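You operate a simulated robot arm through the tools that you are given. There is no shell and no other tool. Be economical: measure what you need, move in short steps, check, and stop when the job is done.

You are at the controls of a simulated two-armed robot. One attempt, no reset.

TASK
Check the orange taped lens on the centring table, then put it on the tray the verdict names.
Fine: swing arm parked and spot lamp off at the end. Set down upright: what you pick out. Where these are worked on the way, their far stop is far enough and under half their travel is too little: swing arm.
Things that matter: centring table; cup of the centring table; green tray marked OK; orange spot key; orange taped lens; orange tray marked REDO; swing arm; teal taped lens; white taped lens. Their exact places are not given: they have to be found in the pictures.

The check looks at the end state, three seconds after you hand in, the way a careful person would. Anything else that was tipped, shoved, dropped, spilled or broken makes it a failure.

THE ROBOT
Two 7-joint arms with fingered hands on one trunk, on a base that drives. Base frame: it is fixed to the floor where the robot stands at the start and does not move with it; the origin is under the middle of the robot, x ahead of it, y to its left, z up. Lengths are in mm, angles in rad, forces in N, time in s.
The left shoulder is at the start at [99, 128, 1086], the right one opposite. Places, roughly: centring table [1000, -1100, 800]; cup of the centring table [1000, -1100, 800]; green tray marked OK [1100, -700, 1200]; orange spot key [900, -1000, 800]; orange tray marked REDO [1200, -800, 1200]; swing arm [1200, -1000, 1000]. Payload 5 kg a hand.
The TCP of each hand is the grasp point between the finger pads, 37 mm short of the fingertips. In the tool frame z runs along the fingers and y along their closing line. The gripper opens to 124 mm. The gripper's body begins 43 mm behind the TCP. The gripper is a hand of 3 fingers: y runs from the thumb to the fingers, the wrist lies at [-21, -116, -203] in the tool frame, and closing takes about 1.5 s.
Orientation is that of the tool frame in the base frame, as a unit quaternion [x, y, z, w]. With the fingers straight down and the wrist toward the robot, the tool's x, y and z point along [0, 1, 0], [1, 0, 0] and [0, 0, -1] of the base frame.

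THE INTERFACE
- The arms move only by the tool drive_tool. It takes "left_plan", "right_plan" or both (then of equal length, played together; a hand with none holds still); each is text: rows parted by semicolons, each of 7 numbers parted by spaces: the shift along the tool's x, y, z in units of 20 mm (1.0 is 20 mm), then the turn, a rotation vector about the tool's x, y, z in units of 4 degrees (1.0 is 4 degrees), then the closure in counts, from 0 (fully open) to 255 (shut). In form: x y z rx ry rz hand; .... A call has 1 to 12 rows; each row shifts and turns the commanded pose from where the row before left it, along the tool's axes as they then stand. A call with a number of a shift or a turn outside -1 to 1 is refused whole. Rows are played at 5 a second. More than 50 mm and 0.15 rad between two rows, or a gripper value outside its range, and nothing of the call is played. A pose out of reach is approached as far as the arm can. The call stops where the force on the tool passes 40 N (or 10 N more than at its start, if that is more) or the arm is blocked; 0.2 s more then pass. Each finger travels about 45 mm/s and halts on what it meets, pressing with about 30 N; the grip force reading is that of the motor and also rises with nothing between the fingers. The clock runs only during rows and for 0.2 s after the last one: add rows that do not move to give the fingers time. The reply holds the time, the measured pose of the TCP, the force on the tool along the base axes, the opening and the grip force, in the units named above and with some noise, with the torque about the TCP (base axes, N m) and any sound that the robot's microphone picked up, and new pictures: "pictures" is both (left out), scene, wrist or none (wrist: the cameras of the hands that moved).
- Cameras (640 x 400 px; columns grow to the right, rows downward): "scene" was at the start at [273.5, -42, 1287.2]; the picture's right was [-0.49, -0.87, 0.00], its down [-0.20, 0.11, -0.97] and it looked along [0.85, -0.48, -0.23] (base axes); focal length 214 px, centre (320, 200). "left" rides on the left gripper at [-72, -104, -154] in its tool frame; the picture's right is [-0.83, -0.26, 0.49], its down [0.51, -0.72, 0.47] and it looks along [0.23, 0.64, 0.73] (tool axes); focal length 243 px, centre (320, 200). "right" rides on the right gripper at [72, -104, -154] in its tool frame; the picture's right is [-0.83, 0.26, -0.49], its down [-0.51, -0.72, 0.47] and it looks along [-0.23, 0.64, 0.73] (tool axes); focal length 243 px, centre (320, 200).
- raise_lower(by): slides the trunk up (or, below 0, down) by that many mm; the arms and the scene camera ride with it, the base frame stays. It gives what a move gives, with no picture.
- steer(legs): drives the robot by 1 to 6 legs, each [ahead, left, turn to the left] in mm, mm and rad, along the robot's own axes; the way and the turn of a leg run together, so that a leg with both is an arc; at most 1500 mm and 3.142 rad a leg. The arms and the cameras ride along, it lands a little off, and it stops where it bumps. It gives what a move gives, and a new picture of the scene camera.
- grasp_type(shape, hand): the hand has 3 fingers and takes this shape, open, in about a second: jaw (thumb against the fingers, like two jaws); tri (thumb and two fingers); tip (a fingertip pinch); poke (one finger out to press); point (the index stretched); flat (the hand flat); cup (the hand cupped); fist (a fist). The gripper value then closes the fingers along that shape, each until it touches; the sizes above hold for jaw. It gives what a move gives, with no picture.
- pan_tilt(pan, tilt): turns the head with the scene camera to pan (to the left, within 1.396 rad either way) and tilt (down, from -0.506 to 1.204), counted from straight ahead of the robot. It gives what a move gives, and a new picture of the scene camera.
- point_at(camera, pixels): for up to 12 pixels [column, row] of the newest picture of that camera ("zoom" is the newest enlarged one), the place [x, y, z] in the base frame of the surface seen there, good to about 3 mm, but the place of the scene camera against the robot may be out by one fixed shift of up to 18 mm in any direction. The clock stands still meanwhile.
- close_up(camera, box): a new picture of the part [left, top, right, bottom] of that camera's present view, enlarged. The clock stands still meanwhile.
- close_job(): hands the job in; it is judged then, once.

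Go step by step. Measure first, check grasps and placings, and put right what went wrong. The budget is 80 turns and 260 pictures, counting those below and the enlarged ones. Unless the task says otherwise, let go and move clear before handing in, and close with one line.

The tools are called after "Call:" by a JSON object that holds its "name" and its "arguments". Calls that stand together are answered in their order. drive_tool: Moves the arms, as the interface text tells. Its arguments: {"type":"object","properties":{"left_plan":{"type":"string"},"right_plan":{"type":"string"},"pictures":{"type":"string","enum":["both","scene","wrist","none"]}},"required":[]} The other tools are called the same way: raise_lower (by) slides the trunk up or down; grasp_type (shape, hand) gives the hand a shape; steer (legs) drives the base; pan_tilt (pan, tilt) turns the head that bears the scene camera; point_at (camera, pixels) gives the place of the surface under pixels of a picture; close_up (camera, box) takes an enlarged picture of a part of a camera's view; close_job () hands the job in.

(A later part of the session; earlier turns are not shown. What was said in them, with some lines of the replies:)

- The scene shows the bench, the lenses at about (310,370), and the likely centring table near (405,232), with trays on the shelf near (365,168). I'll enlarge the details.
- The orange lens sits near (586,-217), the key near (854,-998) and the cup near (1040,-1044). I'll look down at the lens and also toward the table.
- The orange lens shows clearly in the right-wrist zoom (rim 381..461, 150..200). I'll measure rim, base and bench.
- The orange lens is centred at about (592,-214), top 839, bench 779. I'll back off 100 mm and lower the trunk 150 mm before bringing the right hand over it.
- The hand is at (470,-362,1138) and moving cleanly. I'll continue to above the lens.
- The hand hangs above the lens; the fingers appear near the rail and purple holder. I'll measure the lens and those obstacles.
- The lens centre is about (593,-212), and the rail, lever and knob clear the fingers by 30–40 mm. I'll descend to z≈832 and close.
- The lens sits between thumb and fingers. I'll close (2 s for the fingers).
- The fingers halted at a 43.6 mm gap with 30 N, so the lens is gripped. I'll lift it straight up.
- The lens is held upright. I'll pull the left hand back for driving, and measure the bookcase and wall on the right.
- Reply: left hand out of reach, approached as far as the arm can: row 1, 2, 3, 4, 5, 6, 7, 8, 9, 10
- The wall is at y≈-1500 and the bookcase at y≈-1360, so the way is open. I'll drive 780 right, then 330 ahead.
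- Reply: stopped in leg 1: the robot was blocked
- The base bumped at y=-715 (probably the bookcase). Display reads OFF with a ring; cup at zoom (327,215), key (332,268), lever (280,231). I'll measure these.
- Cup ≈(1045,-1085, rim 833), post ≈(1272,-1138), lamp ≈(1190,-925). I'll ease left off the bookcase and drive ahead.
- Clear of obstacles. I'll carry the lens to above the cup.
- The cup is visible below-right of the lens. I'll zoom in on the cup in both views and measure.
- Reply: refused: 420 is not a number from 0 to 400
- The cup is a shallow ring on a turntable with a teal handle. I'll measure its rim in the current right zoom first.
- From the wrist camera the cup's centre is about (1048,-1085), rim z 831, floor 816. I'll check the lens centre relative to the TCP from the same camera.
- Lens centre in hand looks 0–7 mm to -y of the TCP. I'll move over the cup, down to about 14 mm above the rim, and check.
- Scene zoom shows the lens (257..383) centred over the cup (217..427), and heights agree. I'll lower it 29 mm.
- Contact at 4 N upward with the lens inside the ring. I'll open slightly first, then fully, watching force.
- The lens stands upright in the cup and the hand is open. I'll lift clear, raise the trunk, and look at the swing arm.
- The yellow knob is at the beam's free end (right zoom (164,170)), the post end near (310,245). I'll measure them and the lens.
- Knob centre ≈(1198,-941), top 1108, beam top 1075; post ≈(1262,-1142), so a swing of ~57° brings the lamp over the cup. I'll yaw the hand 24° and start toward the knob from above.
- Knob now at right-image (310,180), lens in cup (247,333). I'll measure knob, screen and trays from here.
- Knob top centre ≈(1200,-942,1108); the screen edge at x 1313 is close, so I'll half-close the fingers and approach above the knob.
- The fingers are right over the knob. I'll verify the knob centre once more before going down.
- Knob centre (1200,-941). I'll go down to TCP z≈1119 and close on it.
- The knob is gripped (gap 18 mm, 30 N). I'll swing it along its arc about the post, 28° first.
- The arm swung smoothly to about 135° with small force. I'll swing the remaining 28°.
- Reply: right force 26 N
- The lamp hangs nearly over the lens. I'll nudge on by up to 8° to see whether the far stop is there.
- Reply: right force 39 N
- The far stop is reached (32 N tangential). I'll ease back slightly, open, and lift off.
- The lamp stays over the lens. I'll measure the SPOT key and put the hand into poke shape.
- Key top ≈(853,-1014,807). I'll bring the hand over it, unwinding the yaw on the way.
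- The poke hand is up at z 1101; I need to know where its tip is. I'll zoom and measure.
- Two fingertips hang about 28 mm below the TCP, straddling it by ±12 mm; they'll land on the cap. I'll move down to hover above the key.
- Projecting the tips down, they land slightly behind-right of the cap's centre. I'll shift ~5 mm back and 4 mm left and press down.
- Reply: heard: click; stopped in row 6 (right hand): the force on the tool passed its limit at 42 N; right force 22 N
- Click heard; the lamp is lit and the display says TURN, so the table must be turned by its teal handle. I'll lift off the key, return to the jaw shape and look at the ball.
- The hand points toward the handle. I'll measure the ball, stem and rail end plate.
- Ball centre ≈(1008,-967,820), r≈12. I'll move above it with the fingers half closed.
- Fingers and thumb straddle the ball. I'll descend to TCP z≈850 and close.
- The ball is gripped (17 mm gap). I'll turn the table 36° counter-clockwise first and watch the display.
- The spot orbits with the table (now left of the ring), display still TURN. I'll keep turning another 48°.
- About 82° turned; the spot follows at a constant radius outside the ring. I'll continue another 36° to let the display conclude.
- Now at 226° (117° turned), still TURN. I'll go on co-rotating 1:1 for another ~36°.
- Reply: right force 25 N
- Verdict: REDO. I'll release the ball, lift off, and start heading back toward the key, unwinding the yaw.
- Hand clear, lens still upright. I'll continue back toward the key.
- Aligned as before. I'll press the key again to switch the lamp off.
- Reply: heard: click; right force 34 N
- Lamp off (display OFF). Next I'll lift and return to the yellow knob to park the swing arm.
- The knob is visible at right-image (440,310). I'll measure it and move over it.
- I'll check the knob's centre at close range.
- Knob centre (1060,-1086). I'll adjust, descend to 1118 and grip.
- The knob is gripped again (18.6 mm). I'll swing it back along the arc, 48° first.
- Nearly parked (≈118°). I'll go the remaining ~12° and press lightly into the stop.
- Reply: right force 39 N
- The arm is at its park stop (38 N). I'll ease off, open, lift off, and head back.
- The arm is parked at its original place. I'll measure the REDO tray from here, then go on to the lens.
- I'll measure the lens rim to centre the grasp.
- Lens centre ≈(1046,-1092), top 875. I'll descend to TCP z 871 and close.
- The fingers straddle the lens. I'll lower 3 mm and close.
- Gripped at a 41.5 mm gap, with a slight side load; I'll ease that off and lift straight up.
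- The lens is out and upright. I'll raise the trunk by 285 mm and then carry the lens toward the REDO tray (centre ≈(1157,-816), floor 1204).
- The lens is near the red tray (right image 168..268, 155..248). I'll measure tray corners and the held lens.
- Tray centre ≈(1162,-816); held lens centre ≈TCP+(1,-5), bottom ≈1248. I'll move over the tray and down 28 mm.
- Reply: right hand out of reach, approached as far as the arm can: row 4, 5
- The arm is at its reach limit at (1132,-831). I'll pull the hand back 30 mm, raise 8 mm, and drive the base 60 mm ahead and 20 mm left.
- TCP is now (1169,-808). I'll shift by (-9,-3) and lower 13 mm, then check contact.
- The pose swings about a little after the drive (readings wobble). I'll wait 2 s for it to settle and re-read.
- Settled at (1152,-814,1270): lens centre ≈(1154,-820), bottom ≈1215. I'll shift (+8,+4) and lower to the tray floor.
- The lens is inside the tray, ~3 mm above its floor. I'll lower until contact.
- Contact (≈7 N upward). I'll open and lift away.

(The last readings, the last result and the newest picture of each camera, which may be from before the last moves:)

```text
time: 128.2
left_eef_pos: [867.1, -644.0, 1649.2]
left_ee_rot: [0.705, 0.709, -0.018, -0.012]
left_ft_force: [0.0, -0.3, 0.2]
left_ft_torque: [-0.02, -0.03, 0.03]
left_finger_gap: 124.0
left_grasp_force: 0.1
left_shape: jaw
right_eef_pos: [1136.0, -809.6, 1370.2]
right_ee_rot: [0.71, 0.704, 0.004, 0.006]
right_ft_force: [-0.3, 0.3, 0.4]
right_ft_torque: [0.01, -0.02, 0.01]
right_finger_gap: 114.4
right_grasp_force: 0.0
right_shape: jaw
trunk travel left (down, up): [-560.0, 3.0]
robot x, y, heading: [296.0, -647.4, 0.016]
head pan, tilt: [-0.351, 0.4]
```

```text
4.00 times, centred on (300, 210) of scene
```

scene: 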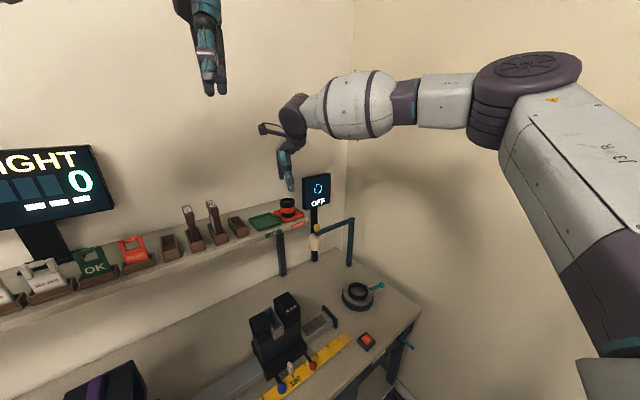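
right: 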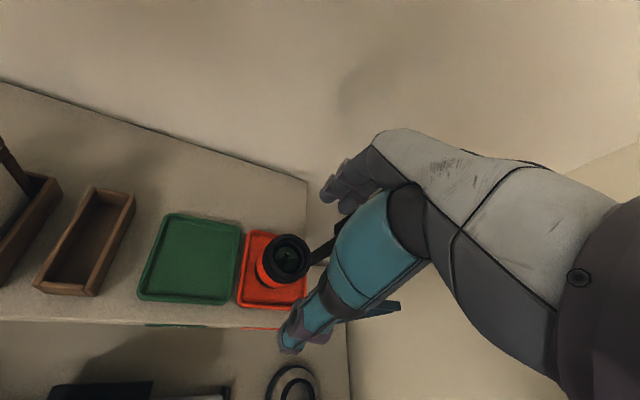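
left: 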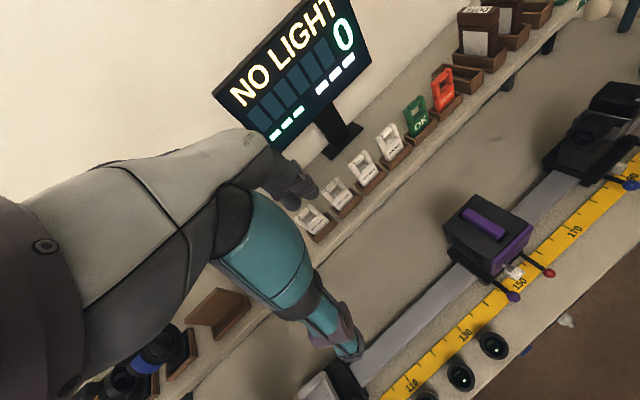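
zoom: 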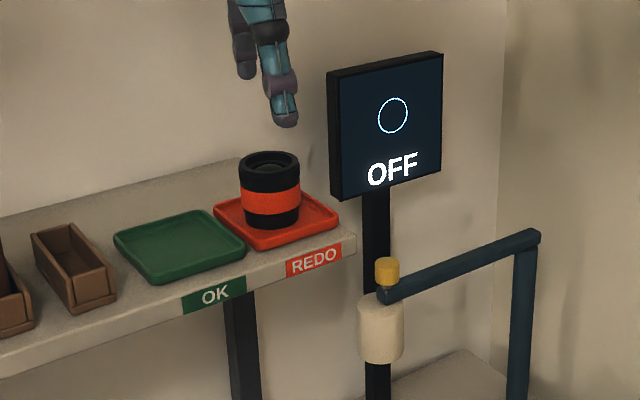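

The lens stands upright in the REDO tray, lamp off, arm parked. I'll pull the hand back a little further before handing in.

Call:
{"name": "drive_tool", "arguments": {"right_plan": "0 -0.8 -0.3 0 0 0 20;0 -1 0 0 0 0 20;0 -1 0 0 0 0 20;0 -1 0 0 0 0 20;0 -1 0 0 0 0 20;0 -1 0 0 0 0 20;0 0 0 0 0 0 20", "pictures": "scene"}}

Call:
{"name": "close_up", "arguments": {"camera": "scene", "box": [250, 160, 400, 360]}}

```text
time: 129.8
left_eef_pos: [871.3, -645.2, 1645.6]
left_ee_rot: [0.705, 0.709, -0.019, -0.014]
left_ft_force: [-0.4, -0.4, -0.5]
left_ft_torque: [-0.02, 0.03, 0.0]
left_finger_gap: 124.0
left_grasp_force: 0.0
left_shape: jaw
right_eef_pos: [1021.5, -807.5, 1372.3]
right_ee_rot: [0.71, 0.704, 0.001, 0.004]
right_ft_force: [0.0, -0.2, -0.3]
right_ft_torque: [0.03, 0.03, -0.02]
right_finger_gap: 114.4
right_grasp_force: 0.1
right_shape: jaw
trunk travel left (down, up): [-560.0, 3.0]
robot x, y, heading: [293.9, -647.8, 0.009]
head pan, tilt: [-0.351, 0.4]
```

scene: 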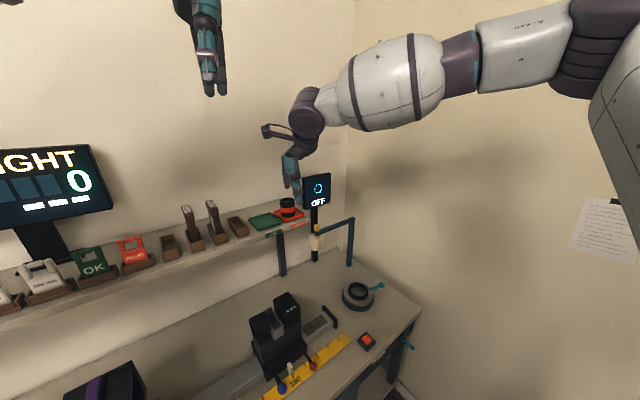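

```text
2.00 times, centred on (325, 260) of scene
```

zoom: 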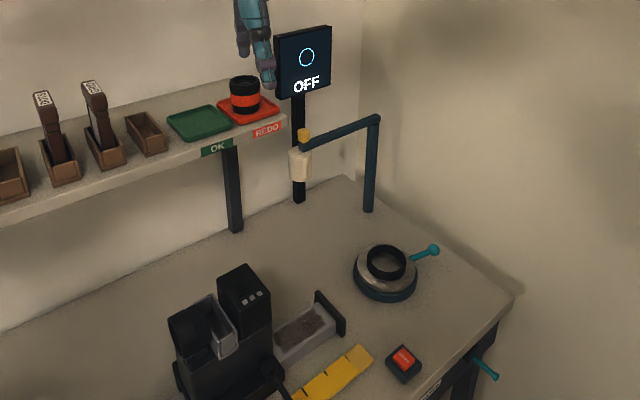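

Everything is in its end state: the orange lens is upright on the REDO tray, the spot lamp is off, the swing arm is parked and both hands are clear.

Call:
{"name": "close_job", "arguments": {}}

```text
The job is handed in.
```

The orange lens failed the centring check: the display read REDO after the turn. It now stands upright on the REDO tray, with the spot lamp off and the swing arm parked.
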